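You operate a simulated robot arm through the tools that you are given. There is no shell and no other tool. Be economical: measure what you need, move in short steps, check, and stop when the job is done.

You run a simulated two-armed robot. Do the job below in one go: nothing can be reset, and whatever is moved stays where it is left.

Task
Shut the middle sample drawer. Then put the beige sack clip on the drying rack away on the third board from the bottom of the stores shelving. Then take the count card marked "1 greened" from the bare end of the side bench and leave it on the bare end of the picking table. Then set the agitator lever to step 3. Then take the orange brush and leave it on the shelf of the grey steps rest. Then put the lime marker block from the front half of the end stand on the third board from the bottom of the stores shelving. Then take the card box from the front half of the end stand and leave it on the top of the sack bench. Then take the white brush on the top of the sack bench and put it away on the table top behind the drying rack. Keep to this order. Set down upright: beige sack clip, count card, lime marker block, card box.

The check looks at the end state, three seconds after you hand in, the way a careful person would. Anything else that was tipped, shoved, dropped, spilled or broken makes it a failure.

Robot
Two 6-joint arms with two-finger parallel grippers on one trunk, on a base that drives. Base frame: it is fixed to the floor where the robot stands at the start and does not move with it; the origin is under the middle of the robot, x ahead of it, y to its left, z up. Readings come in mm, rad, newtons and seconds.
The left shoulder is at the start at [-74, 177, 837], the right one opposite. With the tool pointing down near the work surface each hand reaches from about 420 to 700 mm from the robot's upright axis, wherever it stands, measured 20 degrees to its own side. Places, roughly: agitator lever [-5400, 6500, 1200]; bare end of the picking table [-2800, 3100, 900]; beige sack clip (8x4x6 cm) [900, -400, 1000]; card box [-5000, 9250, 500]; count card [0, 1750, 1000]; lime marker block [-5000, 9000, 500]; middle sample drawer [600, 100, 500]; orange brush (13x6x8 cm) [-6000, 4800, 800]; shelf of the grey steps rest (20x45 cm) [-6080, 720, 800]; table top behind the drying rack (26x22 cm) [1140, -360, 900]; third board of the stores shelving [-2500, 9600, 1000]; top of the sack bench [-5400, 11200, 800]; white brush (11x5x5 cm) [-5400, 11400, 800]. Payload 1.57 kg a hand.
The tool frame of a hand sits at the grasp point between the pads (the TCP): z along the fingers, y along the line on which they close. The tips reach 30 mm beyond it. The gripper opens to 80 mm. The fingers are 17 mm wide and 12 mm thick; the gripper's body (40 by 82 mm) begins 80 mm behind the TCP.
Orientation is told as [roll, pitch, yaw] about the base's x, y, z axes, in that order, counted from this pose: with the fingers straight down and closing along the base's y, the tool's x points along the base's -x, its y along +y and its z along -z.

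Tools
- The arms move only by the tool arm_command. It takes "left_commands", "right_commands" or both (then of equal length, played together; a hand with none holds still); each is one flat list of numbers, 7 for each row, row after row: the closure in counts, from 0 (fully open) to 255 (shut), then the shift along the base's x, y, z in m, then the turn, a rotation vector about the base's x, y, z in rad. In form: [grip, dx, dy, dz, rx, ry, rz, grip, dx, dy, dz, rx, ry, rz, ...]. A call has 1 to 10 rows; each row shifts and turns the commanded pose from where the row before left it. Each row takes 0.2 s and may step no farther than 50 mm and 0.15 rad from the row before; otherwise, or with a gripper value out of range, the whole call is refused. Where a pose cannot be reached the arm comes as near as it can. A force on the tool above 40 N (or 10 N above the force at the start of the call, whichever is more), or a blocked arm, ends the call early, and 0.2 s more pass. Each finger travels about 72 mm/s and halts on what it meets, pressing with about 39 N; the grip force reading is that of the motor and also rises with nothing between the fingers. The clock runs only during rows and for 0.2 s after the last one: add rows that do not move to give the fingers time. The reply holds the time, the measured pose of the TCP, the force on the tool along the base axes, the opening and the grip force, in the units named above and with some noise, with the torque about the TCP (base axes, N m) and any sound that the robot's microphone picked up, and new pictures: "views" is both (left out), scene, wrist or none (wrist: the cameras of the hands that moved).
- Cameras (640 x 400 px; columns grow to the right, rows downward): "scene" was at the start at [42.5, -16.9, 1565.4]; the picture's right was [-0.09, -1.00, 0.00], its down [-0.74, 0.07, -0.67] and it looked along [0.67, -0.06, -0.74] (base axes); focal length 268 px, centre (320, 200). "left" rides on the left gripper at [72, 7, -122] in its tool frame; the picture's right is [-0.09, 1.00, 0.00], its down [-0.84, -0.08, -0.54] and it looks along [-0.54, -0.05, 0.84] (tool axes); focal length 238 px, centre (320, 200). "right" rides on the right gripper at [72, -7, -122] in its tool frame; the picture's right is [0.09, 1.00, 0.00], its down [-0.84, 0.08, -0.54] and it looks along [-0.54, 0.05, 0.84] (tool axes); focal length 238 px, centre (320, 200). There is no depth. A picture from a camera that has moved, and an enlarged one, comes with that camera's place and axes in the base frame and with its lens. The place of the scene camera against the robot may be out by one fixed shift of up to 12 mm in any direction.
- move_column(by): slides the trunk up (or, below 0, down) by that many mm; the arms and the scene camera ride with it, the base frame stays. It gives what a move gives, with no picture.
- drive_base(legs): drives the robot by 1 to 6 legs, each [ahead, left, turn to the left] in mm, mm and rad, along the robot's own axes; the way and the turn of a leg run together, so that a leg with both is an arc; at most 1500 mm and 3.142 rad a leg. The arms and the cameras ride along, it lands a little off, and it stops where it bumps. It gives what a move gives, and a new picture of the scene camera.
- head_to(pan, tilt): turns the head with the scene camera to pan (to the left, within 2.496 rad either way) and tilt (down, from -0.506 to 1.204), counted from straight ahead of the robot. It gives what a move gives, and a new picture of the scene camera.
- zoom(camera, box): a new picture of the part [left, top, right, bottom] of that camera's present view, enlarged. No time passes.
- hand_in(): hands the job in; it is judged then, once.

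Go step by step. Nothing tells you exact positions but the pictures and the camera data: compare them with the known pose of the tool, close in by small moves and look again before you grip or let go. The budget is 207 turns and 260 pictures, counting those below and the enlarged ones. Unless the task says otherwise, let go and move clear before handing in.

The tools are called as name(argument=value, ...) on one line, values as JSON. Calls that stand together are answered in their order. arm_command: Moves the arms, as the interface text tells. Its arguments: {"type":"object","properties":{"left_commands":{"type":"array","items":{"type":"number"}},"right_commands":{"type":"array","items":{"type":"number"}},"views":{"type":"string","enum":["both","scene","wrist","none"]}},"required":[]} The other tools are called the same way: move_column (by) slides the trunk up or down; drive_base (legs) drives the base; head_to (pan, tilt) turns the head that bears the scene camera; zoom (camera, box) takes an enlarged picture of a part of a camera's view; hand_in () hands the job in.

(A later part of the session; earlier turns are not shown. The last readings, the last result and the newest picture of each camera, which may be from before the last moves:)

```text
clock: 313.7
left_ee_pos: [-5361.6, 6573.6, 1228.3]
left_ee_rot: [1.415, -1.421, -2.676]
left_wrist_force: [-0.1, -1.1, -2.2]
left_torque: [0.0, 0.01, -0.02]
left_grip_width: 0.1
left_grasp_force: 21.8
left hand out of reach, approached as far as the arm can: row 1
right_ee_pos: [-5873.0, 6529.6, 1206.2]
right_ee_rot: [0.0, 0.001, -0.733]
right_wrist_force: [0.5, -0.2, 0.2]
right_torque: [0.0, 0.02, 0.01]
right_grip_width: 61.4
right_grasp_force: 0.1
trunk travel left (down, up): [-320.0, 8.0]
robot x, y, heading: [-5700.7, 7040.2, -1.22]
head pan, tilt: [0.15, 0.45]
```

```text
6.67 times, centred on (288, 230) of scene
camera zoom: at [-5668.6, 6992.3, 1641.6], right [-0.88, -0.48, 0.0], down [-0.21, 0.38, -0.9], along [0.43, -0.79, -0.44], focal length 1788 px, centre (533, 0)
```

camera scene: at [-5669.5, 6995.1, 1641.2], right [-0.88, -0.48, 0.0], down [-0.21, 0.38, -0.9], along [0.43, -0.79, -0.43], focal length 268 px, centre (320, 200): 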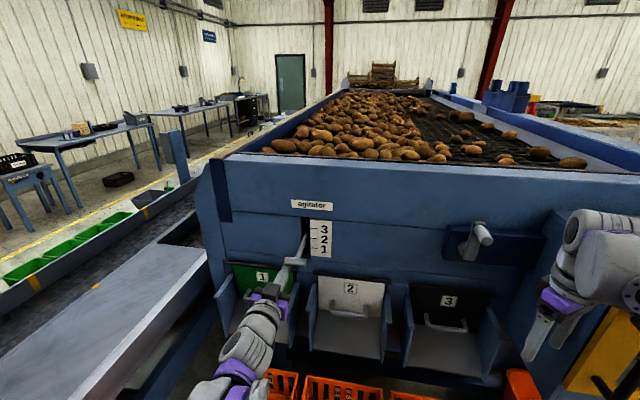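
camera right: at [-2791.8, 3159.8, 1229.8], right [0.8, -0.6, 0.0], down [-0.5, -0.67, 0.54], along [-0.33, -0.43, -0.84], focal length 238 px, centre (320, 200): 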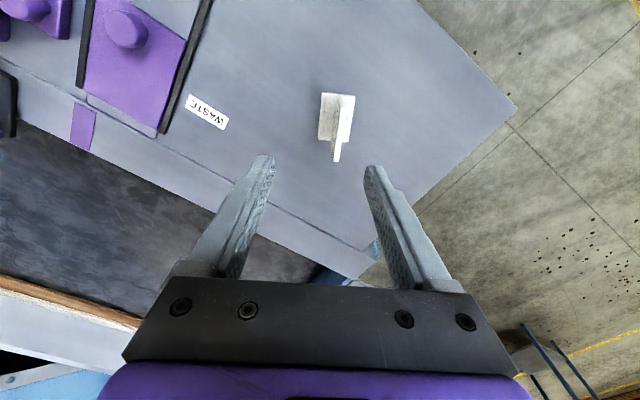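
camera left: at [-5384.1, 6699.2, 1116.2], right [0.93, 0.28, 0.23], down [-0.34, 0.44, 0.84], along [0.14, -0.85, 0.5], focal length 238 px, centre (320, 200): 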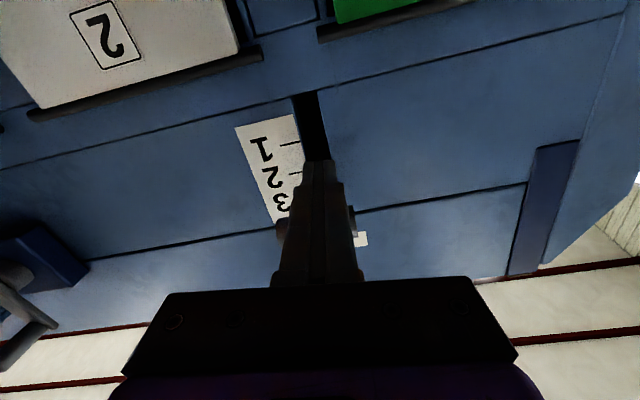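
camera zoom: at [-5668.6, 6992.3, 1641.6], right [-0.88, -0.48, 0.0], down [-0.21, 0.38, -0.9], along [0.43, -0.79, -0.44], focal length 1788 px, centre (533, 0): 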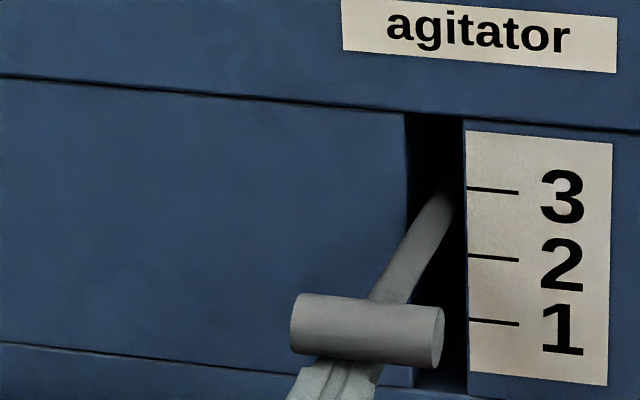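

The handle has risen about 40 mm, roughly 0.4 of a step on the scale. I continue up, moving in slightly to follow its arc.

arm_command(left_commands=[255, 0.001, -0.003, 0.008, 0, 0, 0, 255, 0.001, -0.003, 0.008, 0, 0, 0, 255, 0.001, -0.003, 0.008, 0, 0, 0, 255, 0, 0, 0, 0, 0, 0], views="none")

zoom(camera="scene", box=[240, 190, 336, 250])

```text
clock: 314.7
left_ee_pos: [-5359.7, 6564.6, 1253.6]
left_ee_rot: [1.416, -1.422, -2.678]
left_wrist_force: [0.0, 0.5, 0.9]
left_torque: [0.01, -0.01, 0.01]
left_grip_width: 0.0
left_grasp_force: 21.6
right_ee_pos: [-5873.2, 6529.9, 1205.8]
right_ee_rot: [0.0, -0.002, -0.733]
right_wrist_force: [-0.3, -0.1, -1.3]
right_torque: [0.0, 0.0, -0.03]
right_grip_width: 61.3
right_grasp_force: 0.0
trunk travel left (down, up): [-320.0, 8.0]
robot x, y, heading: [-5702.9, 7040.1, -1.219]
head pan, tilt: [0.15, 0.45]
```

```text
6.67 times, centred on (288, 220) of scene
camera zoom: at [-5668.8, 6992.8, 1641.6], right [-0.88, -0.48, 0.0], down [-0.21, 0.38, -0.9], along [0.43, -0.79, -0.44], focal length 1788 px, centre (533, 67)
```

zoom: 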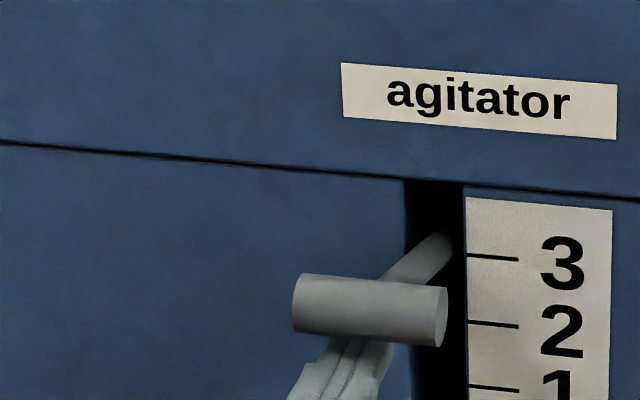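

The pushing force vanished, so the lever may have dropped into step 3. I lower the finger away and look.

arm_command(left_commands=[255, 0, 0, -0.01, 0, 0, 0, 255, 0, 0, -0.02, 0, 0, 0, 255, -0.005, 0.02, -0.02, 0, 0, 0, 255, -0.01, 0.03, -0.01, 0, 0, 0, 255, -0.01, 0.03, -0.01, 0, 0, 0, 255, -0.01, 0.04, 0, 0, 0, 0], views="none")

zoom(camera="scene", box=[240, 190, 336, 250])

```text
clock: 316.1
left_ee_pos: [-5397.0, 6687.0, 1182.3]
left_ee_rot: [1.4, -1.445, -2.663]
left_wrist_force: [-0.6, -0.5, -0.1]
left_torque: [0.0, 0.01, 0.02]
left_grip_width: 0.2
left_grasp_force: 21.0
right_ee_pos: [-5873.9, 6532.9, 1207.2]
right_ee_rot: [-0.002, -0.001, -0.733]
right_wrist_force: [-0.2, 0.9, -0.9]
right_torque: [-0.02, 0.01, -0.03]
right_grip_width: 61.4
right_grasp_force: 0.0
trunk travel left (down, up): [-320.0, 8.0]
robot x, y, heading: [-5704.6, 7042.9, -1.221]
head pan, tilt: [0.15, 0.45]
```

```text
6.67 times, centred on (288, 220) of scene
camera zoom: at [-5669.6, 6995.3, 1641.6], right [-0.88, -0.48, 0.0], down [-0.21, 0.38, -0.9], along [0.43, -0.79, -0.43], focal length 1788 px, centre (533, 67)
```

zoom: 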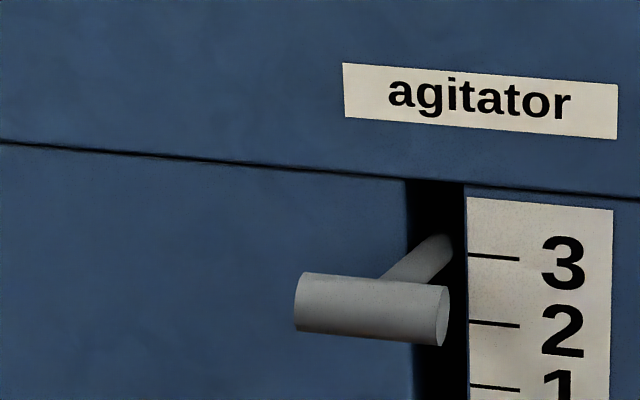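

It stays put with the arm at mark 3. To verify I back off and lower the trunk for a level view.

drive_base(legs=[[-600, 0, 0]])

move_column(by=-300)

head_to(pan=0.15, tilt=0.1)

zoom(camera="scene", box=[280, 180, 360, 230])

```text
clock: 319.4
left_ee_pos: [-5599.7, 7246.1, 1181.5]
left_ee_rot: [1.393, -1.443, -2.65]
left_wrist_force: [-1.0, 0.0, 0.4]
left_torque: [-0.02, 0.03, 0.01]
left_grip_width: 0.0
left_grasp_force: 22.1
right_ee_pos: [-6076.9, 7091.2, 1205.9]
right_ee_rot: [0.001, 0.0, -0.732]
right_wrist_force: [-0.7, 0.4, 0.1]
right_torque: [0.01, 0.0, 0.02]
right_grip_width: 61.1
right_grasp_force: 0.1
trunk travel left (down, up): [-320.0, 8.0]
robot x, y, heading: [-5912.6, 7606.6, -1.223]
head pan, tilt: [0.15, 0.45]
camera scene: at [-5873.1, 7553.9, 1641.7], right [-0.88, -0.48, 0.0], down [-0.21, 0.38, -0.9], along [0.43, -0.79, -0.44], focal length 268 px, centre (320, 200)
```

scene: 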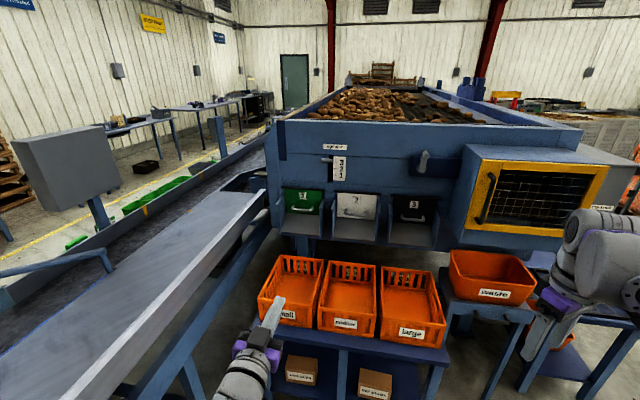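

```text
clock: 322.4
left_ee_pos: [-5599.0, 7246.4, 817.0]
left_ee_rot: [0.698, -1.384, -1.963]
left_wrist_force: [0.0, 0.7, 0.1]
left_torque: [0.01, 0.02, 0.0]
left_grip_width: 0.0
left_grasp_force: 21.3
right_ee_pos: [-6076.3, 7091.0, 906.1]
right_ee_rot: [-0.003, -0.002, -0.733]
right_wrist_force: [0.4, 0.3, -0.8]
right_torque: [0.0, 0.02, 0.04]
right_grip_width: 60.9
right_grasp_force: 0.1
trunk travel left (down, up): [-20.0, 308.0]
robot x, y, heading: [-5908.6, 7604.6, -1.218]
head pan, tilt: [0.15, 0.45]
```

```text
clock: 323.3
left_ee_pos: [-5600.2, 7245.0, 815.9]
left_ee_rot: [0.698, -1.384, -1.968]
left_wrist_force: [1.5, -0.4, -0.6]
left_torque: [-0.01, 0.02, 0.04]
left_grip_width: 0.1
left_grasp_force: 21.1
right_ee_pos: [-6076.6, 7090.9, 904.8]
right_ee_rot: [0.0, -0.001, -0.732]
right_wrist_force: [-0.1, -0.4, -0.4]
right_torque: [-0.01, -0.02, 0.03]
right_grip_width: 61.2
right_grasp_force: 0.0
trunk travel left (down, up): [-20.0, 308.0]
robot x, y, heading: [-5904.8, 7605.8, -1.224]
head pan, tilt: [0.15, 0.099]
camera scene: at [-5855.9, 7506.9, 1362.5], right [-0.88, -0.48, 0.0], down [-0.05, 0.09, -0.99], along [0.48, -0.87, -0.1], focal length 268 px, centre (320, 200)
```

scene: 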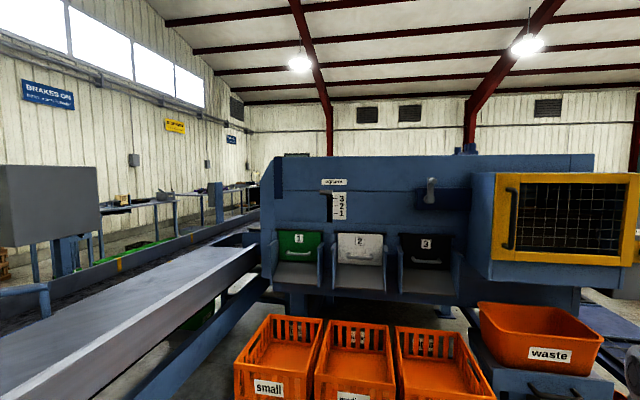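

```text
8.00 times, centred on (320, 205) of scene
camera zoom: at [-5855.9, 7506.9, 1362.5], right [-0.88, -0.48, 0.0], down [-0.05, 0.09, -0.99], along [0.48, -0.87, -0.1], focal length 2146 px, centre (320, 160)
```

zoom: 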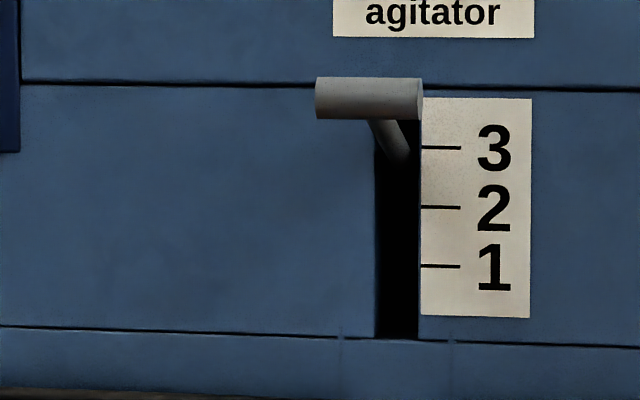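

The level view shows the lever arm squarely at mark 3. Now I raise the trunk, fold the left hand back down, and look toward the orange brush.

move_column(by=290)

arm_command(left_commands=[60, 0, 0, 0, 0.1414, 0.05, 0, 60, 0, 0, 0, 0.1414, 0.05, 0, 60, 0, 0, 0, 0.1414, 0.05, 0, 60, 0, 0, 0, 0.1414, 0.05, 0, 60, 0, 0, 0.01, 0.1414, 0.05, 0, 60, 0, 0, 0.01, 0.1414, 0.05, 0, 60, 0, 0, 0.01, 0.1414, 0.05, 0, 60, 0, 0, 0.01, 0.1414, 0.05, 0, 60, 0, 0, 0.01, 0.1414, 0.05, 0, 60, 0, 0, 0.01, 0.1, 0.03, 0], views="none")

head_to(pan=-0.35, tilt=0.3)

```text
clock: 326.2
left_ee_pos: [-5591.4, 7224.8, 1142.3]
left_ee_rot: [0.983, -1.425, -2.245]
left_wrist_force: [0.5, 0.1, -1.2]
left_torque: [0.0, 0.0, 0.01]
left_grip_width: 0.1
left_grasp_force: 21.4
right_ee_pos: [-6076.9, 7091.3, 1196.0]
right_ee_rot: [0.0, 0.0, -0.731]
right_wrist_force: [-0.1, 0.3, -0.1]
right_torque: [-0.01, -0.01, 0.05]
right_grip_width: 61.1
right_grasp_force: 0.0
trunk travel left (down, up): [-310.0, 18.0]
robot x, y, heading: [-5905.2, 7604.1, -1.226]
head pan, tilt: [0.15, 0.099]
```

```text
clock: 328.4
left_ee_pos: [-5600.2, 7218.3, 1206.3]
left_ee_rot: [-0.039, -0.214, -1.361]
left_wrist_force: [0.4, 0.9, 0.2]
left_torque: [-0.02, -0.02, 0.04]
left_grip_width: 61.4
left_grasp_force: 0.1
left hand out of reach, approached as far as the arm can: row 1, 2
right_ee_pos: [-6076.3, 7090.0, 1197.2]
right_ee_rot: [0.0, 0.0, -0.73]
right_wrist_force: [0.3, -0.5, -0.4]
right_torque: [0.01, -0.01, -0.02]
right_grip_width: 61.2
right_grasp_force: 0.1
trunk travel left (down, up): [-310.0, 18.0]
robot x, y, heading: [-5906.5, 7604.5, -1.221]
head pan, tilt: [0.15, 0.099]
```

```text
clock: 329.3
left_ee_pos: [-5600.2, 7218.3, 1206.8]
left_ee_rot: [-0.04, -0.218, -1.362]
left_wrist_force: [0.2, 0.2, 0.4]
left_torque: [0.02, -0.03, 0.01]
left_grip_width: 61.2
left_grasp_force: 0.1
right_ee_pos: [-6077.1, 7090.5, 1196.3]
right_ee_rot: [0.001, -0.002, -0.732]
right_wrist_force: [0.2, -0.2, 0.1]
right_torque: [0.01, -0.01, 0.02]
right_grip_width: 61.0
right_grasp_force: 0.0
trunk travel left (down, up): [-310.0, 18.0]
robot x, y, heading: [-5909.4, 7603.0, -1.22]
head pan, tilt: [-0.351, 0.3]
camera scene: at [-5917.1, 7540.9, 1645.6], right [-1.0, 0.0, 0.0], down [0.0, 0.3, -0.96], along [0.0, -0.96, -0.3], focal length 268 px, centre (320, 200)
```

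scene: 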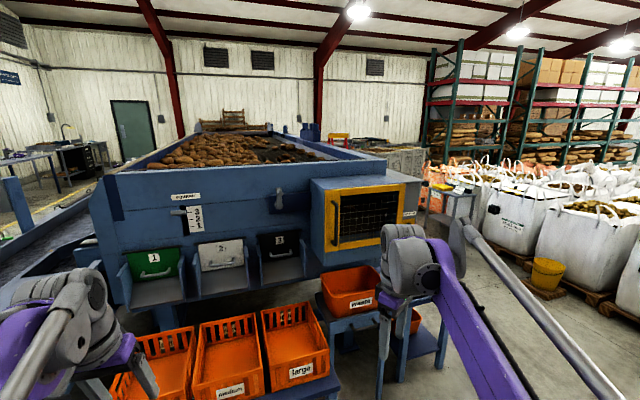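

The brush must lie beyond the machine's right flank. I strafe right into the open corridor beside the sacks, go forward, and look left.

drive_base(legs=[[0, -1400, 0], [0, -500, 0], [1400, 0, 0]])

head_to(pan=0.5, tilt=0.3)

```text
clock: 352.9
left_ee_pos: [-6924.9, 5267.6, 1206.7]
left_ee_rot: [-0.041, -0.217, -1.361]
left_wrist_force: [-0.4, 0.2, -0.1]
left_torque: [-0.02, -0.01, -0.01]
left_grip_width: 61.1
left_grasp_force: 0.0
right_ee_pos: [-7401.0, 5140.4, 1195.8]
right_ee_rot: [0.001, -0.001, -0.731]
right_wrist_force: [0.7, -0.6, -0.3]
right_torque: [-0.01, 0.02, 0.02]
right_grip_width: 61.3
right_grasp_force: 0.0
trunk travel left (down, up): [-310.0, 18.0]
robot x, y, heading: [-7236.0, 5652.7, -1.221]
head pan, tilt: [-0.351, 0.3]
camera scene: at [-7241.9, 5590.4, 1645.6], right [-1.0, 0.0, 0.0], down [0.0, 0.3, -0.96], along [0.0, -0.96, -0.3], focal length 268 px, centre (320, 200)
```

scene: 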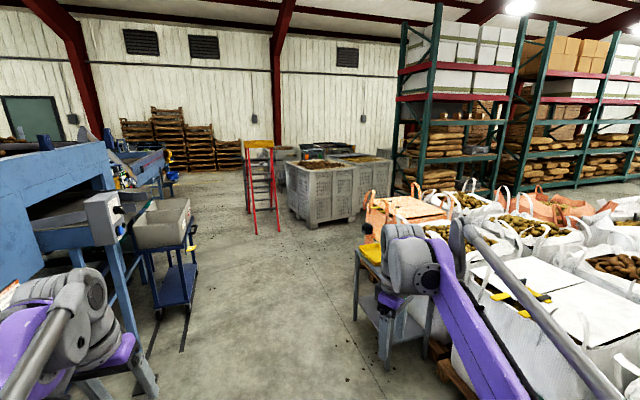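

```text
clock: 354.0
left_ee_pos: [-6924.2, 5268.0, 1207.4]
left_ee_rot: [-0.042, -0.215, -1.361]
left_wrist_force: [0.1, -0.1, 0.7]
left_torque: [0.01, 0.01, 0.01]
left_grip_width: 61.0
left_grasp_force: 0.1
right_ee_pos: [-7400.9, 5140.3, 1196.0]
right_ee_rot: [-0.002, -0.002, -0.731]
right_wrist_force: [0.8, -0.6, 0.0]
right_torque: [-0.01, -0.02, -0.01]
right_grip_width: 61.2
right_grasp_force: 0.0
trunk travel left (down, up): [-310.0, 18.0]
robot x, y, heading: [-7233.4, 5650.2, -1.217]
head pan, tilt: [0.499, 0.3]
camera scene: at [-7171.7, 5621.8, 1645.6], right [-0.66, -0.75, 0.0], down [-0.22, 0.2, -0.96], along [0.72, -0.63, -0.3], focal length 268 px, centre (320, 200)
```

scene: 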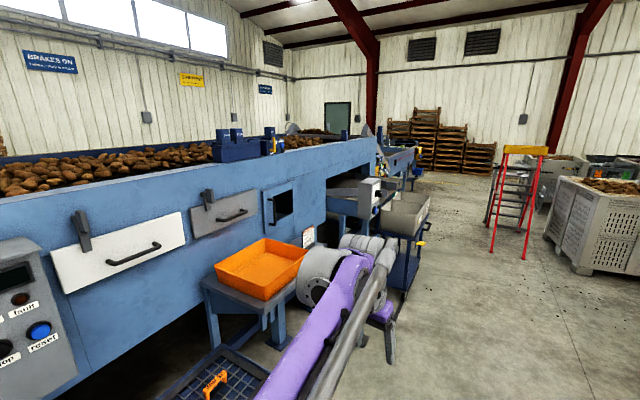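

An orange tray on a small stand is at the machine's side, and an orange item on a mat below. I zoom to find the brush.

zoom(camera="scene", box=[180, 220, 340, 320])

zoom(camera="scene", box=[360, 130, 560, 255])

```text
4.00 times, centred on (260, 270) of scene
camera zoom: at [-7171.7, 5621.8, 1645.6], right [-0.66, -0.75, 0.0], down [-0.22, 0.2, -0.96], along [0.72, -0.63, -0.3], focal length 1073 px, centre (560, -80)
```

zoom: 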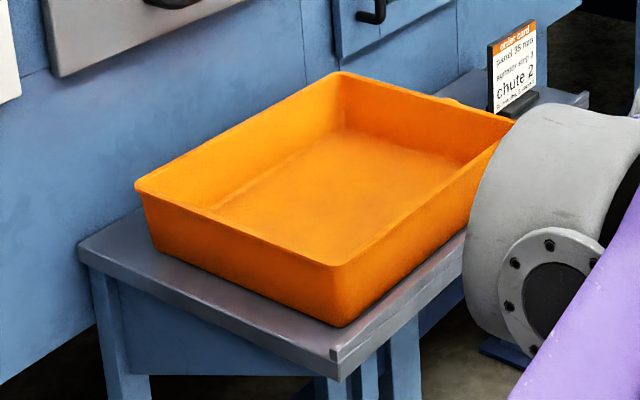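

```text
3.20 times, centred on (460, 192) of scene
camera zoom: at [-7171.7, 5621.8, 1645.6], right [-0.66, -0.75, 0.0], down [-0.22, 0.2, -0.96], along [0.72, -0.63, -0.3], focal length 858 px, centre (-128, 224)
```

zoom: 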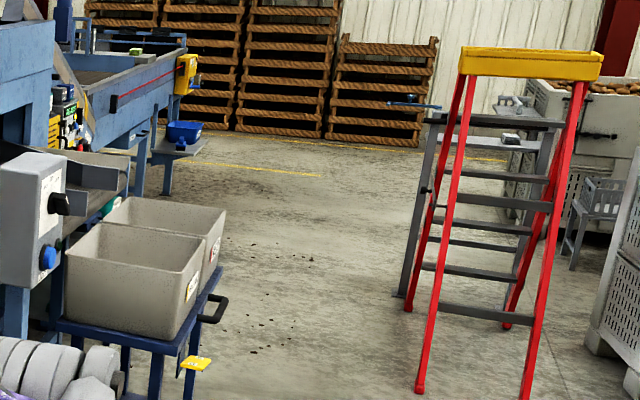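

drive_base(legs=[[800, 150, 0]])

head_to(pan=1.1, tilt=0.5)

```text
clock: 358.4
left_ee_pos: [-6505.3, 4565.7, 1206.2]
left_ee_rot: [-0.041, -0.217, -1.359]
left_wrist_force: [0.3, -0.2, 0.0]
left_torque: [0.0, 0.02, 0.03]
left_grip_width: 61.3
left_grasp_force: 0.1
right_ee_pos: [-6981.6, 4435.8, 1196.7]
right_ee_rot: [-0.001, -0.001, -0.726]
right_wrist_force: [0.3, 0.2, 0.3]
right_torque: [0.01, 0.0, 0.01]
right_grip_width: 61.1
right_grasp_force: 0.0
trunk travel left (down, up): [-310.0, 18.0]
robot x, y, heading: [-6813.8, 4947.7, -1.218]
head pan, tilt: [0.499, 0.3]
camera scene: at [-6753.4, 4918.2, 1645.5], right [-0.66, -0.75, 0.0], down [-0.22, 0.19, -0.96], along [0.72, -0.63, -0.3], focal length 268 px, centre (320, 200)
```

scene: 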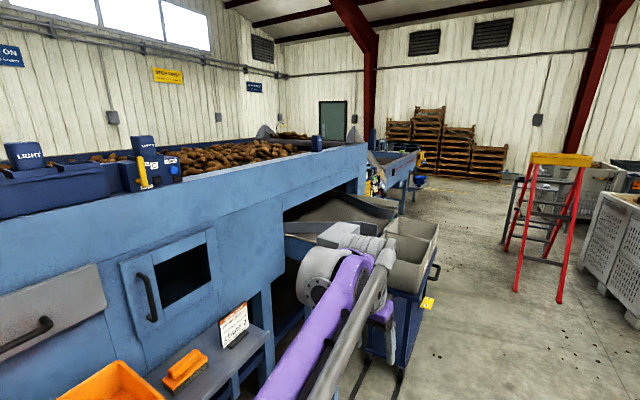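

```text
clock: 359.4
left_ee_pos: [-6505.7, 4565.3, 1207.5]
left_ee_rot: [-0.041, -0.217, -1.356]
left_wrist_force: [-0.6, 0.2, -0.3]
left_torque: [0.05, 0.03, 0.03]
left_grip_width: 60.8
left_grasp_force: 0.0
right_ee_pos: [-6980.6, 4436.2, 1197.3]
right_ee_rot: [0.001, -0.003, -0.727]
right_wrist_force: [1.0, 0.7, 0.7]
right_torque: [0.02, 0.01, -0.01]
right_grip_width: 61.2
right_grasp_force: 0.0
trunk travel left (down, up): [-310.0, 18.0]
robot x, y, heading: [-6811.4, 4946.8, -1.216]
head pan, tilt: [1.1, 0.499]
camera scene: at [-6733.3, 4968.8, 1627.2], right [-0.12, -0.99, 0.0], down [-0.48, 0.06, -0.88], along [0.87, -0.1, -0.48], focal length 268 px, centre (320, 200)
```

scene: 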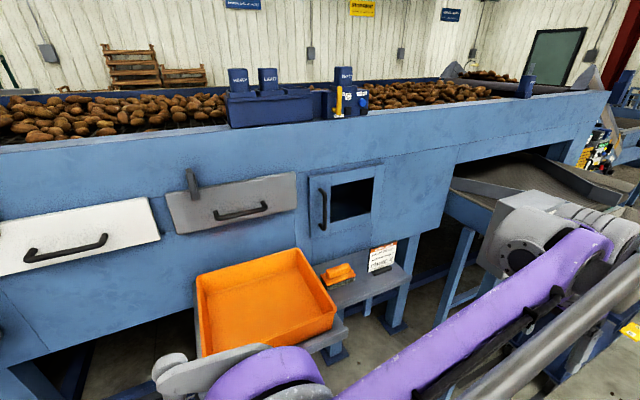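

The orange brush lies on the small shelf next to the order card, near [-5920, 4795, 830]. I turn to face the machine and line up.

drive_base(legs=[[0, 0, 1.556], [120, -240, 0]])

head_to(pan=-0.25, tilt=0.85)

```text
clock: 365.9
left_ee_pos: [-6231.0, 5056.2, 1206.3]
left_ee_rot: [-0.04, -0.215, 0.186]
left_wrist_force: [0.7, -0.1, -0.4]
left_torque: [-0.01, 0.03, 0.0]
left_grip_width: 61.2
left_grasp_force: 0.1
right_ee_pos: [-6114.8, 4577.5, 1196.4]
right_ee_rot: [-0.001, -0.002, 0.818]
right_wrist_force: [-0.1, 0.2, -0.3]
right_torque: [0.0, 0.0, 0.02]
right_grip_width: 61.3
right_grasp_force: 0.0
trunk travel left (down, up): [-310.0, 18.0]
robot x, y, heading: [-6620.5, 4760.4, 0.324]
head pan, tilt: [1.1, 0.499]
camera scene: at [-6645.4, 4824.9, 1627.2], right [0.99, -0.14, 0.0], down [-0.07, -0.47, -0.88], along [0.13, 0.87, -0.48], focal length 268 px, centre (320, 200)
```

scene: 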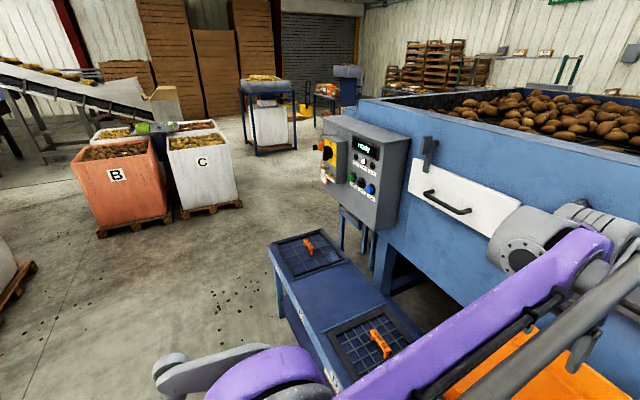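

```text
clock: 367.4
left_ee_pos: [-6231.5, 5056.7, 1206.9]
left_ee_rot: [-0.041, -0.216, 0.186]
left_wrist_force: [0.1, -0.5, 1.0]
left_torque: [0.02, 0.03, 0.0]
left_grip_width: 61.2
left_grasp_force: 0.1
right_ee_pos: [-6115.3, 4577.6, 1195.7]
right_ee_rot: [0.001, -0.002, 0.816]
right_wrist_force: [-0.7, 0.1, -0.3]
right_torque: [0.0, 0.0, 0.0]
right_grip_width: 61.3
right_grasp_force: 0.1
trunk travel left (down, up): [-310.0, 18.0]
robot x, y, heading: [-6619.7, 4755.9, 0.329]
head pan, tilt: [-0.25, 0.85]
camera scene: at [-6580.4, 4740.9, 1597.2], right [0.08, -1.0, 0.0], down [-0.75, -0.06, -0.66], along [0.66, 0.05, -0.75], focal length 268 px, centre (320, 200)
```

scene: 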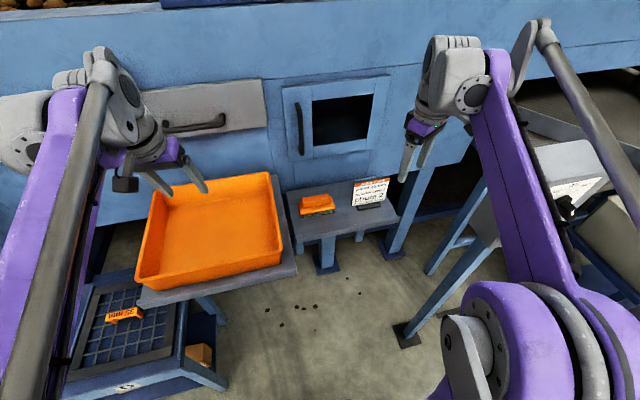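

drive_base(legs=[[35, 0, 0]])

zoom(camera="scene", box=[270, 175, 398, 255])

```text
clock: 368.3
left_ee_pos: [-6201.5, 5065.9, 1206.9]
left_ee_rot: [-0.04, -0.218, 0.188]
left_wrist_force: [-0.5, 0.1, -0.1]
left_torque: [0.04, 0.01, 0.0]
left_grip_width: 60.9
left_grasp_force: 0.2
right_ee_pos: [-6085.4, 4587.4, 1195.7]
right_ee_rot: [-0.001, -0.002, 0.814]
right_wrist_force: [-0.3, -0.5, 0.2]
right_torque: [0.01, -0.02, 0.02]
right_grip_width: 61.1
right_grasp_force: 0.0
trunk travel left (down, up): [-310.0, 18.0]
robot x, y, heading: [-6591.5, 4768.6, 0.327]
head pan, tilt: [-0.25, 0.85]
camera scene: at [-6551.4, 4750.8, 1596.9], right [0.08, -1.0, 0.0], down [-0.75, -0.06, -0.66], along [0.66, 0.05, -0.75], focal length 268 px, centre (320, 200)
```

scene: 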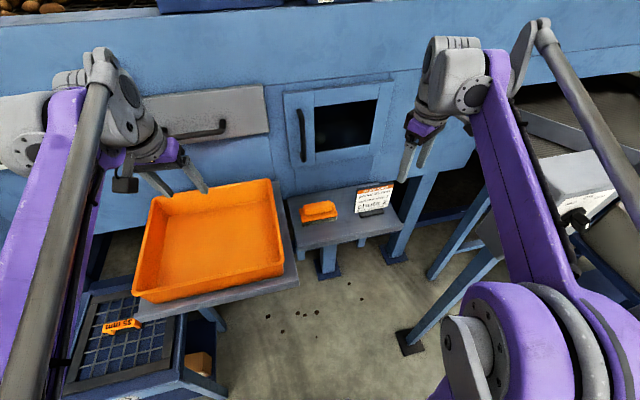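

```text
5.00 times, centred on (334, 215) of scene
camera zoom: at [-6551.4, 4750.8, 1596.9], right [0.08, -1.0, 0.0], down [-0.75, -0.06, -0.66], along [0.66, 0.05, -0.75], focal length 1341 px, centre (250, 125)
```

zoom: 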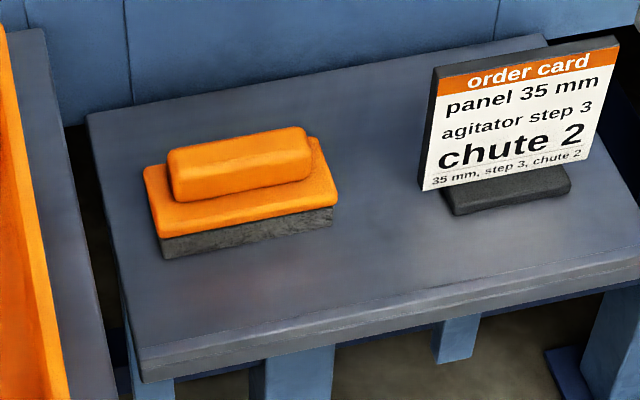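

The brush's long side runs parallel to the machine, centre near [-5955, 4804]. I bring the right hand above, turned to close across its handle.

arm_command(right_commands=[0, 0.013, 0.0217, -0.016, 0, 0, 0.11, 0, 0.013, 0.0217, -0.016, 0, 0, 0.11, 0, 0.013, 0.0217, -0.016, 0, 0, 0.11, 0, 0.013, 0.0217, -0.016, 0, 0, 0.11, 0, 0.013, 0.0217, -0.016, 0, 0, 0.11, 0, 0.013, 0.0217, -0.016, 0, 0, 0.11, 0, 0.013, 0.0217, -0.016, 0, 0, 0.11, 0, 0.013, 0.0217, -0.016, 0, 0, 0.11, 0, 0.013, 0.0217, -0.016, 0, 0, 0.11, 0, 0.013, 0.0217, -0.016, 0, 0, 0.11], views="both")

```text
clock: 370.5
left_ee_pos: [-6199.2, 5067.4, 1205.3]
left_ee_rot: [-0.04, -0.216, 0.187]
left_wrist_force: [-0.9, -0.4, -0.6]
left_torque: [0.01, 0.02, 0.01]
left_grip_width: 61.4
left_grasp_force: 0.1
right_ee_pos: [-5952.6, 4805.5, 1035.9]
right_ee_rot: [-0.001, -0.001, 1.918]
right_wrist_force: [0.5, 0.5, 0.6]
right_torque: [0.02, -0.01, 0.0]
right_grip_width: 80.1
right_grasp_force: 0.0
trunk travel left (down, up): [-310.0, 18.0]
robot x, y, heading: [-6593.7, 4770.0, 0.327]
head pan, tilt: [-0.25, 0.85]
camera scene: at [-6547.4, 4752.5, 1597.2], right [0.08, -1.0, 0.0], down [-0.75, -0.06, -0.66], along [0.66, 0.05, -0.75], focal length 268 px, centre (320, 200)
camera right: at [-5921.5, 4740.6, 1158.9], right [-0.91, -0.43, 0.0], down [-0.36, 0.76, 0.54], along [-0.23, 0.49, -0.84], focal length 238 px, centre (320, 200)
```

scene: 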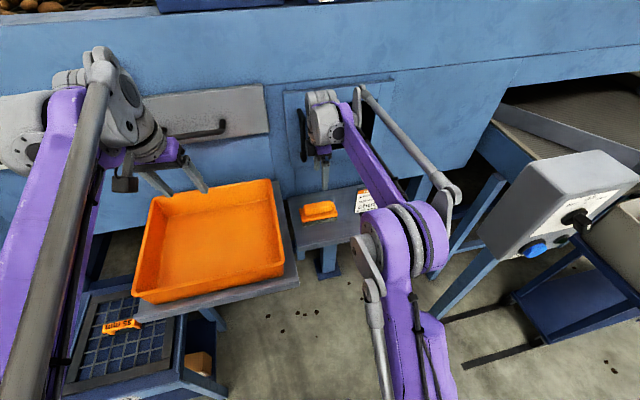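
right: 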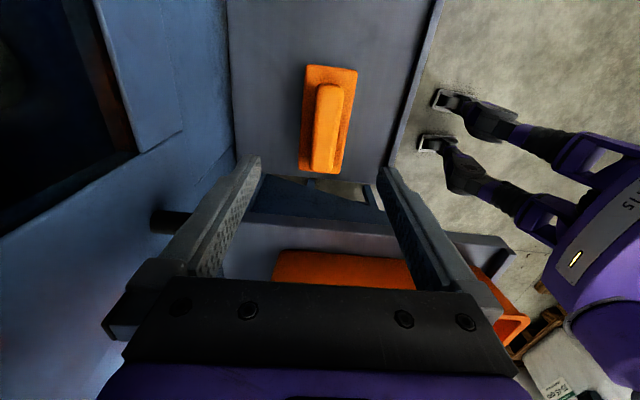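

The handle's centre is at about [-5962, 4810]. I correct and lower toward it.

arm_command(right_commands=[40, -0.005, 0.002, -0.035, 0, 0, 0, 40, -0.004, 0.002, -0.035, 0, 0, 0, 40, 0, 0, -0.035, 0, 0, 0, 40, 0, 0, -0.025, 0, 0, 0, 40, 0, 0, 0, 0, 0, 0], views="wrist")

zoom(camera="scene", box=[270, 150, 398, 230])

```text
clock: 371.7
left_ee_pos: [-6200.3, 5067.1, 1207.0]
left_ee_rot: [-0.04, -0.216, 0.187]
left_wrist_force: [0.5, -0.9, -0.4]
left_torque: [-0.01, -0.02, 0.04]
left_grip_width: 61.5
left_grasp_force: 0.0
right_ee_pos: [-5963.3, 4809.8, 906.3]
right_ee_rot: [-0.001, 0.001, 1.914]
right_wrist_force: [-0.2, -0.7, -1.0]
right_torque: [-0.02, -0.01, 0.01]
right_grip_width: 67.2
right_grasp_force: 0.1
trunk travel left (down, up): [-310.0, 18.0]
robot x, y, heading: [-6591.6, 4767.2, 0.328]
head pan, tilt: [-0.25, 0.85]
camera right: at [-5931.5, 4744.3, 1029.2], right [-0.91, -0.42, 0.0], down [-0.36, 0.76, 0.54], along [-0.23, 0.49, -0.84], focal length 238 px, centre (320, 200)
```

right: 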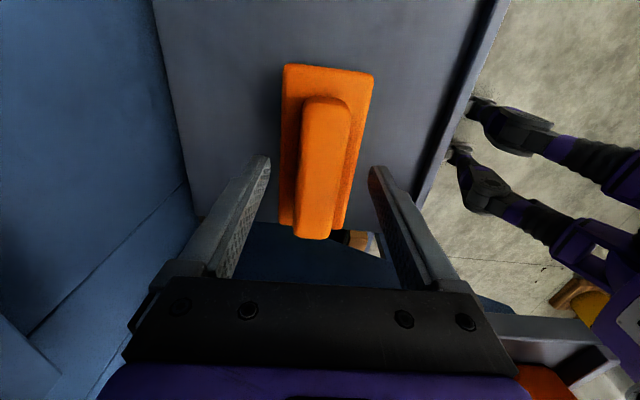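

```text
5.00 times, centred on (334, 190) of scene
camera zoom: at [-6548.4, 4751.8, 1597.2], right [0.08, -1.0, 0.0], down [-0.75, -0.06, -0.66], along [0.66, 0.05, -0.75], focal length 1341 px, centre (250, 250)
```

zoom: 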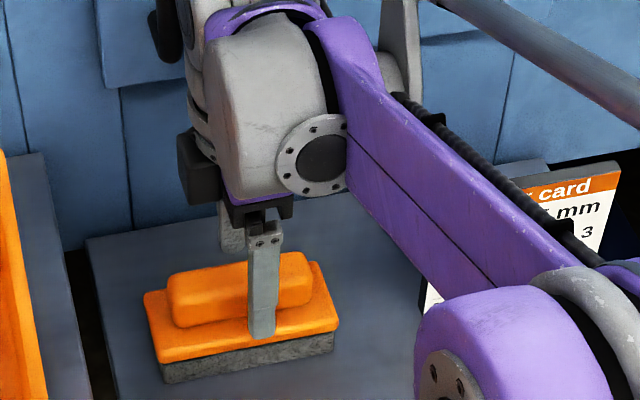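

The fingers straddle the handle, centred. I lower a little and close.

arm_command(right_commands=[40, -0.001, 0.002, -0.007, 0, 0, 0, 40, 0, 0, 0, 0, 0, 0, 255, 0, 0, 0, 0, 0, 0, 255, 0, 0, 0, 0, 0, 0, 255, 0, 0, 0, 0, 0, 0, 255, 0, 0, 0, 0, 0, 0, 255, 0, 0, 0.02, 0, 0, 0, 255, 0, 0, 0.03, 0, 0, 0, 255, 0, 0, 0.03, 0, 0, 0], views="wrist")

```text
clock: 373.7
left_ee_pos: [-6200.2, 5067.1, 1207.0]
left_ee_rot: [-0.04, -0.215, 0.187]
left_wrist_force: [-0.6, -0.1, 0.2]
left_torque: [-0.01, 0.01, -0.02]
left_grip_width: 61.1
left_grasp_force: 0.0
right_ee_pos: [-5962.0, 4812.4, 978.9]
right_ee_rot: [-0.001, 0.0, 1.916]
right_wrist_force: [-0.2, -0.6, -1.0]
right_torque: [-0.02, -0.01, -0.01]
right_grip_width: 29.3
right_grasp_force: 39.3
trunk travel left (down, up): [-310.0, 18.0]
robot x, y, heading: [-6593.9, 4766.8, 0.326]
head pan, tilt: [-0.25, 0.85]
camera right: at [-5930.9, 4746.3, 1102.4], right [-0.91, -0.42, 0.0], down [-0.36, 0.76, 0.54], along [-0.23, 0.49, -0.84], focal length 238 px, centre (320, 200)
```

right: 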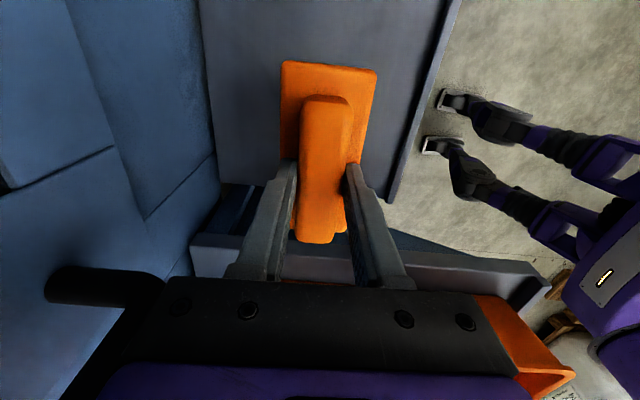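

The brush is held. I lift, draw it in, back off, and head toward the grey steps at the far end.

arm_command(right_commands=[255, 0, 0, 0.045, 0, 0, 0, 255, 0, 0, 0.045, 0, 0, 0, 255, 0, 0, 0.045, 0, 0, 0, 255, 0, 0, 0.045, 0, 0, 0, 255, -0.038, -0.013, 0.01, 0, 0, 0, 255, -0.038, -0.013, 0, 0, 0, 0, 255, -0.038, -0.013, 0, 0, 0, 0, 255, -0.038, -0.013, 0, 0, 0, 0, 255, -0.038, -0.013, 0, 0, 0, 0], views="none")

drive_base(legs=[[-400, 0, 0], [0, 0, -1.565], [1450, 0, 0], [500, 0, 0]])

head_to(pan=-0.1, tilt=0.3)

```text
clock: 375.7
left_ee_pos: [-6201.0, 5066.0, 1206.1]
left_ee_rot: [-0.04, -0.218, 0.186]
left_wrist_force: [-0.4, 0.5, -0.5]
left_torque: [0.01, 0.01, 0.04]
left_grip_width: 61.4
left_grasp_force: 0.0
right_ee_pos: [-6155.2, 4745.1, 1169.3]
right_ee_rot: [-0.001, -0.002, 1.916]
right_wrist_force: [-0.7, -0.5, -1.9]
right_torque: [-0.01, 0.0, -0.02]
right_grip_width: 29.4
right_grasp_force: 39.0
trunk travel left (down, up): [-310.0, 18.0]
robot x, y, heading: [-6589.7, 4769.0, 0.327]
head pan, tilt: [-0.25, 0.85]
```

```text
clock: 391.4
left_ee_pos: [-6027.3, 2394.1, 1206.3]
left_ee_rot: [-0.041, -0.217, -1.377]
left_wrist_force: [0.1, 0.6, -0.2]
left_torque: [-0.03, 0.0, 0.03]
left_grip_width: 61.1
left_grasp_force: 0.0
right_ee_pos: [-6347.3, 2344.3, 1168.5]
right_ee_rot: [0.0, -0.001, 0.353]
right_wrist_force: [0.6, 0.2, -2.0]
right_torque: [0.04, 0.04, 0.0]
right_grip_width: 29.1
right_grasp_force: 39.0
trunk travel left (down, up): [-310.0, 18.0]
robot x, y, heading: [-6329.6, 2780.2, -1.24]
head pan, tilt: [-0.25, 0.85]
camera scene: at [-6330.6, 2735.7, 1597.1], right [-1.0, -0.09, 0.0], down [-0.06, 0.75, -0.66], along [0.06, -0.66, -0.75], focal length 268 px, centre (320, 200)
```

scene: 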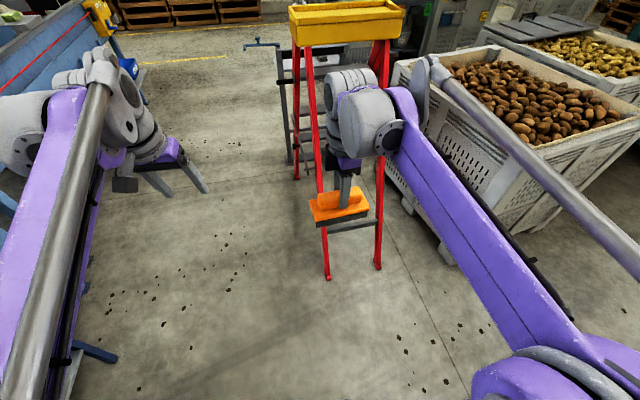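

```text
clock: 392.4
left_ee_pos: [-6025.9, 2392.9, 1208.1]
left_ee_rot: [-0.04, -0.216, -1.373]
left_wrist_force: [0.0, 0.6, 1.2]
left_torque: [-0.01, 0.01, -0.03]
left_grip_width: 61.1
left_grasp_force: 0.1
right_ee_pos: [-6348.1, 2344.5, 1168.4]
right_ee_rot: [0.0, 0.0, 0.355]
right_wrist_force: [0.7, 0.0, -1.5]
right_torque: [0.01, 0.0, -0.03]
right_grip_width: 29.5
right_grasp_force: 38.7
trunk travel left (down, up): [-310.0, 18.0]
robot x, y, heading: [-6329.1, 2778.0, -1.235]
head pan, tilt: [-0.099, 0.3]
camera scene: at [-6315.5, 2722.6, 1645.5], right [-0.97, -0.23, 0.0], down [-0.07, 0.29, -0.95], along [0.22, -0.93, -0.3], focal length 268 px, centre (320, 200)
```

scene: 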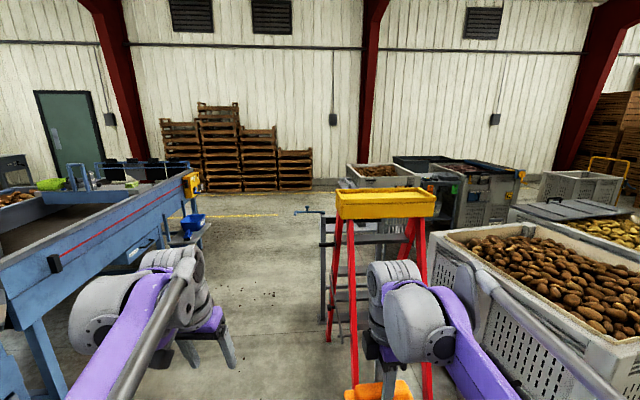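

zoom(camera="scene", box=[280, 180, 440, 280])

```text
4.00 times, centred on (360, 230) of scene
camera zoom: at [-6315.5, 2722.6, 1645.5], right [-0.97, -0.23, 0.0], down [-0.07, 0.29, -0.95], along [0.22, -0.93, -0.3], focal length 1073 px, centre (160, 80)
```

zoom: 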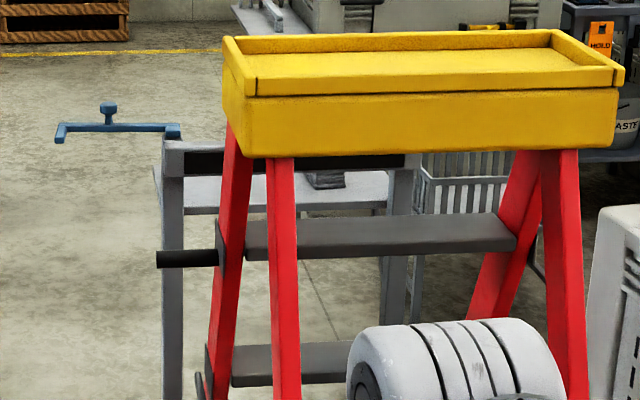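

The rest's shelf (light grey, with something small on it) is behind the red ladder, near [-5950, 780, 800]. I pass left of the ladder and look again.

drive_base(legs=[[0, 370, 0], [1200, 0, 0]])

head_to(pan=-0.75, tilt=0.5)

```text
clock: 395.2
left_ee_pos: [-5789.6, 2477.2, 1210.5]
left_ee_rot: [-0.024, -0.217, -1.373]
left_wrist_force: [0.0, 0.0, 0.3]
left_torque: [0.03, -0.01, -0.03]
left_grip_width: 61.3
left_grasp_force: 0.1
right_ee_pos: [-6108.3, 2424.7, 1167.3]
right_ee_rot: [-0.001, -0.017, 0.36]
right_wrist_force: [0.4, -0.1, -1.8]
right_torque: [0.01, -0.01, 0.02]
right_grip_width: 29.4
right_grasp_force: 38.6
trunk travel left (down, up): [-310.0, 18.0]
robot x, y, heading: [-6076.7, 2871.1, -1.226]
head pan, tilt: [-0.099, 0.3]
stopped in leg 1: the robot was blocked; the commanded pose is now the measured one
camera scene: at [-6085.7, 2802.7, 1645.7], right [-0.97, -0.24, -0.02], down [-0.06, 0.29, -0.95], along [0.23, -0.93, -0.3], focal length 268 px, centre (320, 200)
```

scene: 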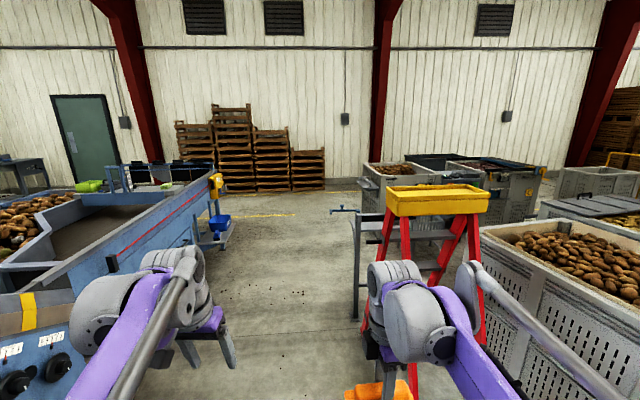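

```text
clock: 396.3
left_ee_pos: [-5791.4, 2476.0, 1209.7]
left_ee_rot: [-0.024, -0.214, -1.376]
left_wrist_force: [0.2, 0.8, -0.5]
left_torque: [0.0, 0.0, 0.01]
left_grip_width: 61.3
left_grasp_force: 0.1
right_ee_pos: [-6110.0, 2424.9, 1166.0]
right_ee_rot: [0.0, -0.019, 0.357]
right_wrist_force: [0.2, 0.1, -1.3]
right_torque: [0.02, 0.0, 0.03]
right_grip_width: 29.5
right_grasp_force: 39.3
trunk travel left (down, up): [-310.0, 18.0]
robot x, y, heading: [-6071.4, 2869.9, -1.239]
head pan, tilt: [-0.75, 0.499]
camera scene: at [-6146.4, 2808.5, 1625.6], right [-0.92, 0.4, -0.01], down [0.21, 0.44, -0.87], along [-0.34, -0.8, -0.49], focal length 268 px, centre (320, 200)
```

scene: 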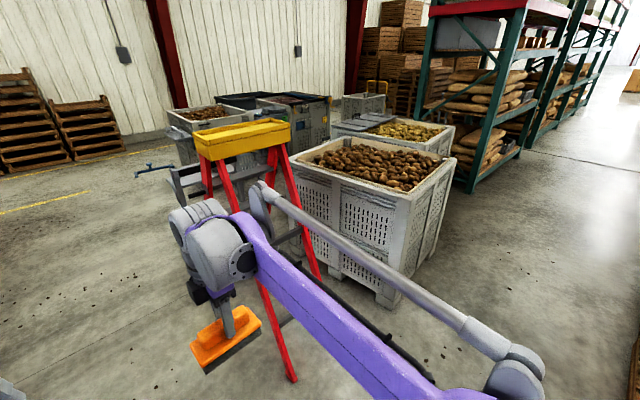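

I bumped into something on my left. I back away to the right at once and look at what it was.

drive_base(legs=[[0, -180, 0]])

head_to(pan=1.6, tilt=0.8)

```text
clock: 398.5
left_ee_pos: [-5938.9, 2422.8, 1206.6]
left_ee_rot: [-0.039, -0.218, -1.372]
left_wrist_force: [0.2, -0.1, -0.4]
left_torque: [0.03, -0.03, -0.01]
left_grip_width: 61.1
left_grasp_force: 0.0
right_ee_pos: [-6260.3, 2373.0, 1168.5]
right_ee_rot: [0.001, 0.001, 0.357]
right_wrist_force: [0.0, -0.1, -1.9]
right_torque: [0.03, 0.01, 0.03]
right_grip_width: 29.6
right_grasp_force: 38.7
trunk travel left (down, up): [-310.0, 18.0]
robot x, y, heading: [-6243.0, 2810.4, -1.23]
head pan, tilt: [-0.75, 0.499]
camera scene: at [-6287.9, 2758.5, 1627.2], right [-0.92, 0.4, 0.0], down [0.19, 0.44, -0.88], along [-0.35, -0.8, -0.48], focal length 268 px, centre (320, 200)
```

scene: 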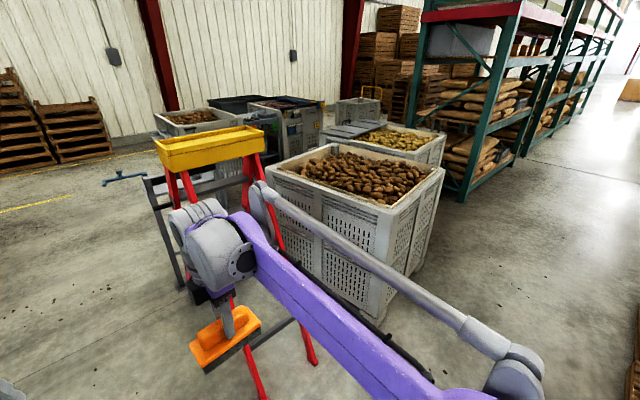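

```text
clock: 400.6
left_ee_pos: [-5940.0, 2423.3, 1206.7]
left_ee_rot: [-0.041, -0.218, -1.372]
left_wrist_force: [0.3, -0.3, -0.1]
left_torque: [-0.01, 0.02, -0.02]
left_grip_width: 61.2
left_grasp_force: 0.0
right_ee_pos: [-6258.9, 2372.3, 1168.1]
right_ee_rot: [-0.002, 0.0, 0.357]
right_wrist_force: [0.1, 0.6, -2.0]
right_torque: [-0.01, -0.02, 0.01]
right_grip_width: 29.6
right_grasp_force: 39.0
trunk travel left (down, up): [-310.0, 18.0]
robot x, y, heading: [-6239.3, 2812.2, -1.234]
head pan, tilt: [1.6, 0.799]
camera scene: at [-6176.3, 2871.0, 1601.2], right [0.36, -0.93, 0.0], down [-0.67, -0.26, -0.7], along [0.65, 0.25, -0.72], focal length 268 px, centre (320, 200)
```

scene: 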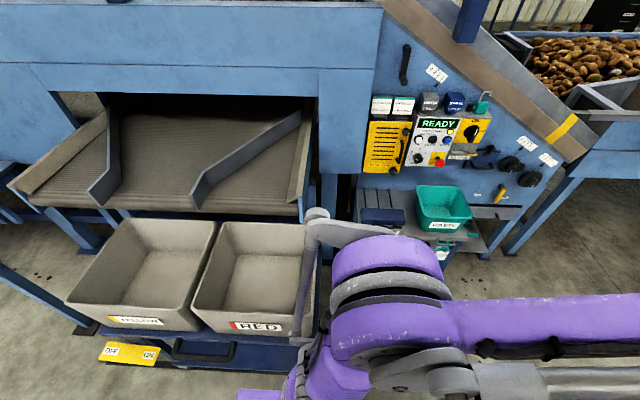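

It is the stand with the two grey bins; it appears undisturbed. I go ahead first, then edge left only after passing it.

drive_base(legs=[[400, 0, 0], [0, 230, 0], [900, 0, 0]])

head_to(pan=-0.7, tilt=0.5)

```text
clock: 409.7
left_ee_pos: [-5294.2, 1275.1, 1207.3]
left_ee_rot: [-0.04, -0.216, -1.374]
left_wrist_force: [-0.5, -0.6, -0.1]
left_torque: [-0.02, -0.02, -0.02]
left_grip_width: 61.2
left_grasp_force: 0.1
right_ee_pos: [-5614.0, 1226.4, 1168.0]
right_ee_rot: [0.0, -0.001, 0.356]
right_wrist_force: [0.1, 1.1, -2.5]
right_torque: [-0.02, -0.01, 0.02]
right_grip_width: 29.2
right_grasp_force: 38.8
trunk travel left (down, up): [-310.0, 18.0]
robot x, y, heading: [-5594.2, 1662.0, -1.232]
head pan, tilt: [1.6, 0.799]
camera scene: at [-5529.6, 1722.8, 1601.2], right [0.36, -0.93, 0.0], down [-0.67, -0.26, -0.7], along [0.65, 0.25, -0.72], focal length 268 px, centre (320, 200)
```

scene: 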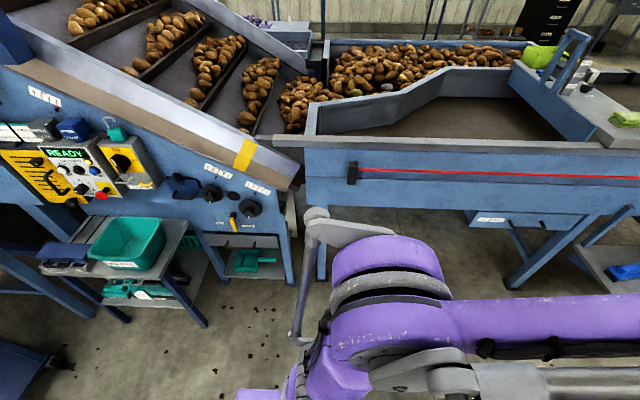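

```text
clock: 411.8
left_ee_pos: [-5294.4, 1274.1, 1206.0]
left_ee_rot: [-0.04, -0.216, -1.373]
left_wrist_force: [-0.2, 0.6, 0.0]
left_torque: [0.02, -0.01, 0.04]
left_grip_width: 61.3
left_grasp_force: 0.0
right_ee_pos: [-5613.2, 1224.6, 1168.7]
right_ee_rot: [-0.001, 0.0, 0.356]
right_wrist_force: [-0.1, 0.0, -2.6]
right_torque: [0.0, 0.01, -0.01]
right_grip_width: 29.4
right_grasp_force: 39.0
trunk travel left (down, up): [-310.0, 18.0]
robot x, y, heading: [-5597.3, 1662.1, -1.235]
head pan, tilt: [-0.7, 0.499]
camera scene: at [-5637.1, 1608.6, 1627.2], right [-0.94, 0.35, 0.0], down [0.17, 0.45, -0.88], along [-0.31, -0.82, -0.48], focal length 268 px, centre (320, 200)
```

scene: 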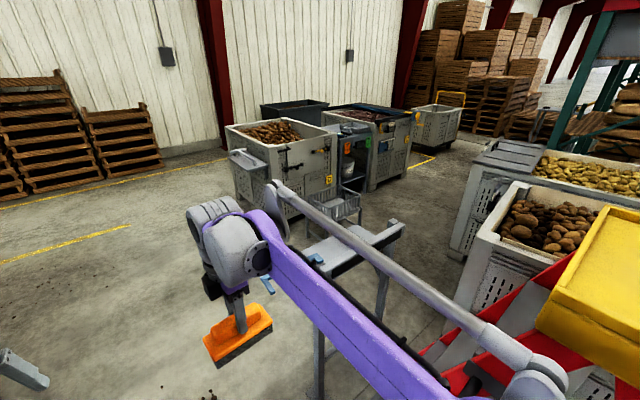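

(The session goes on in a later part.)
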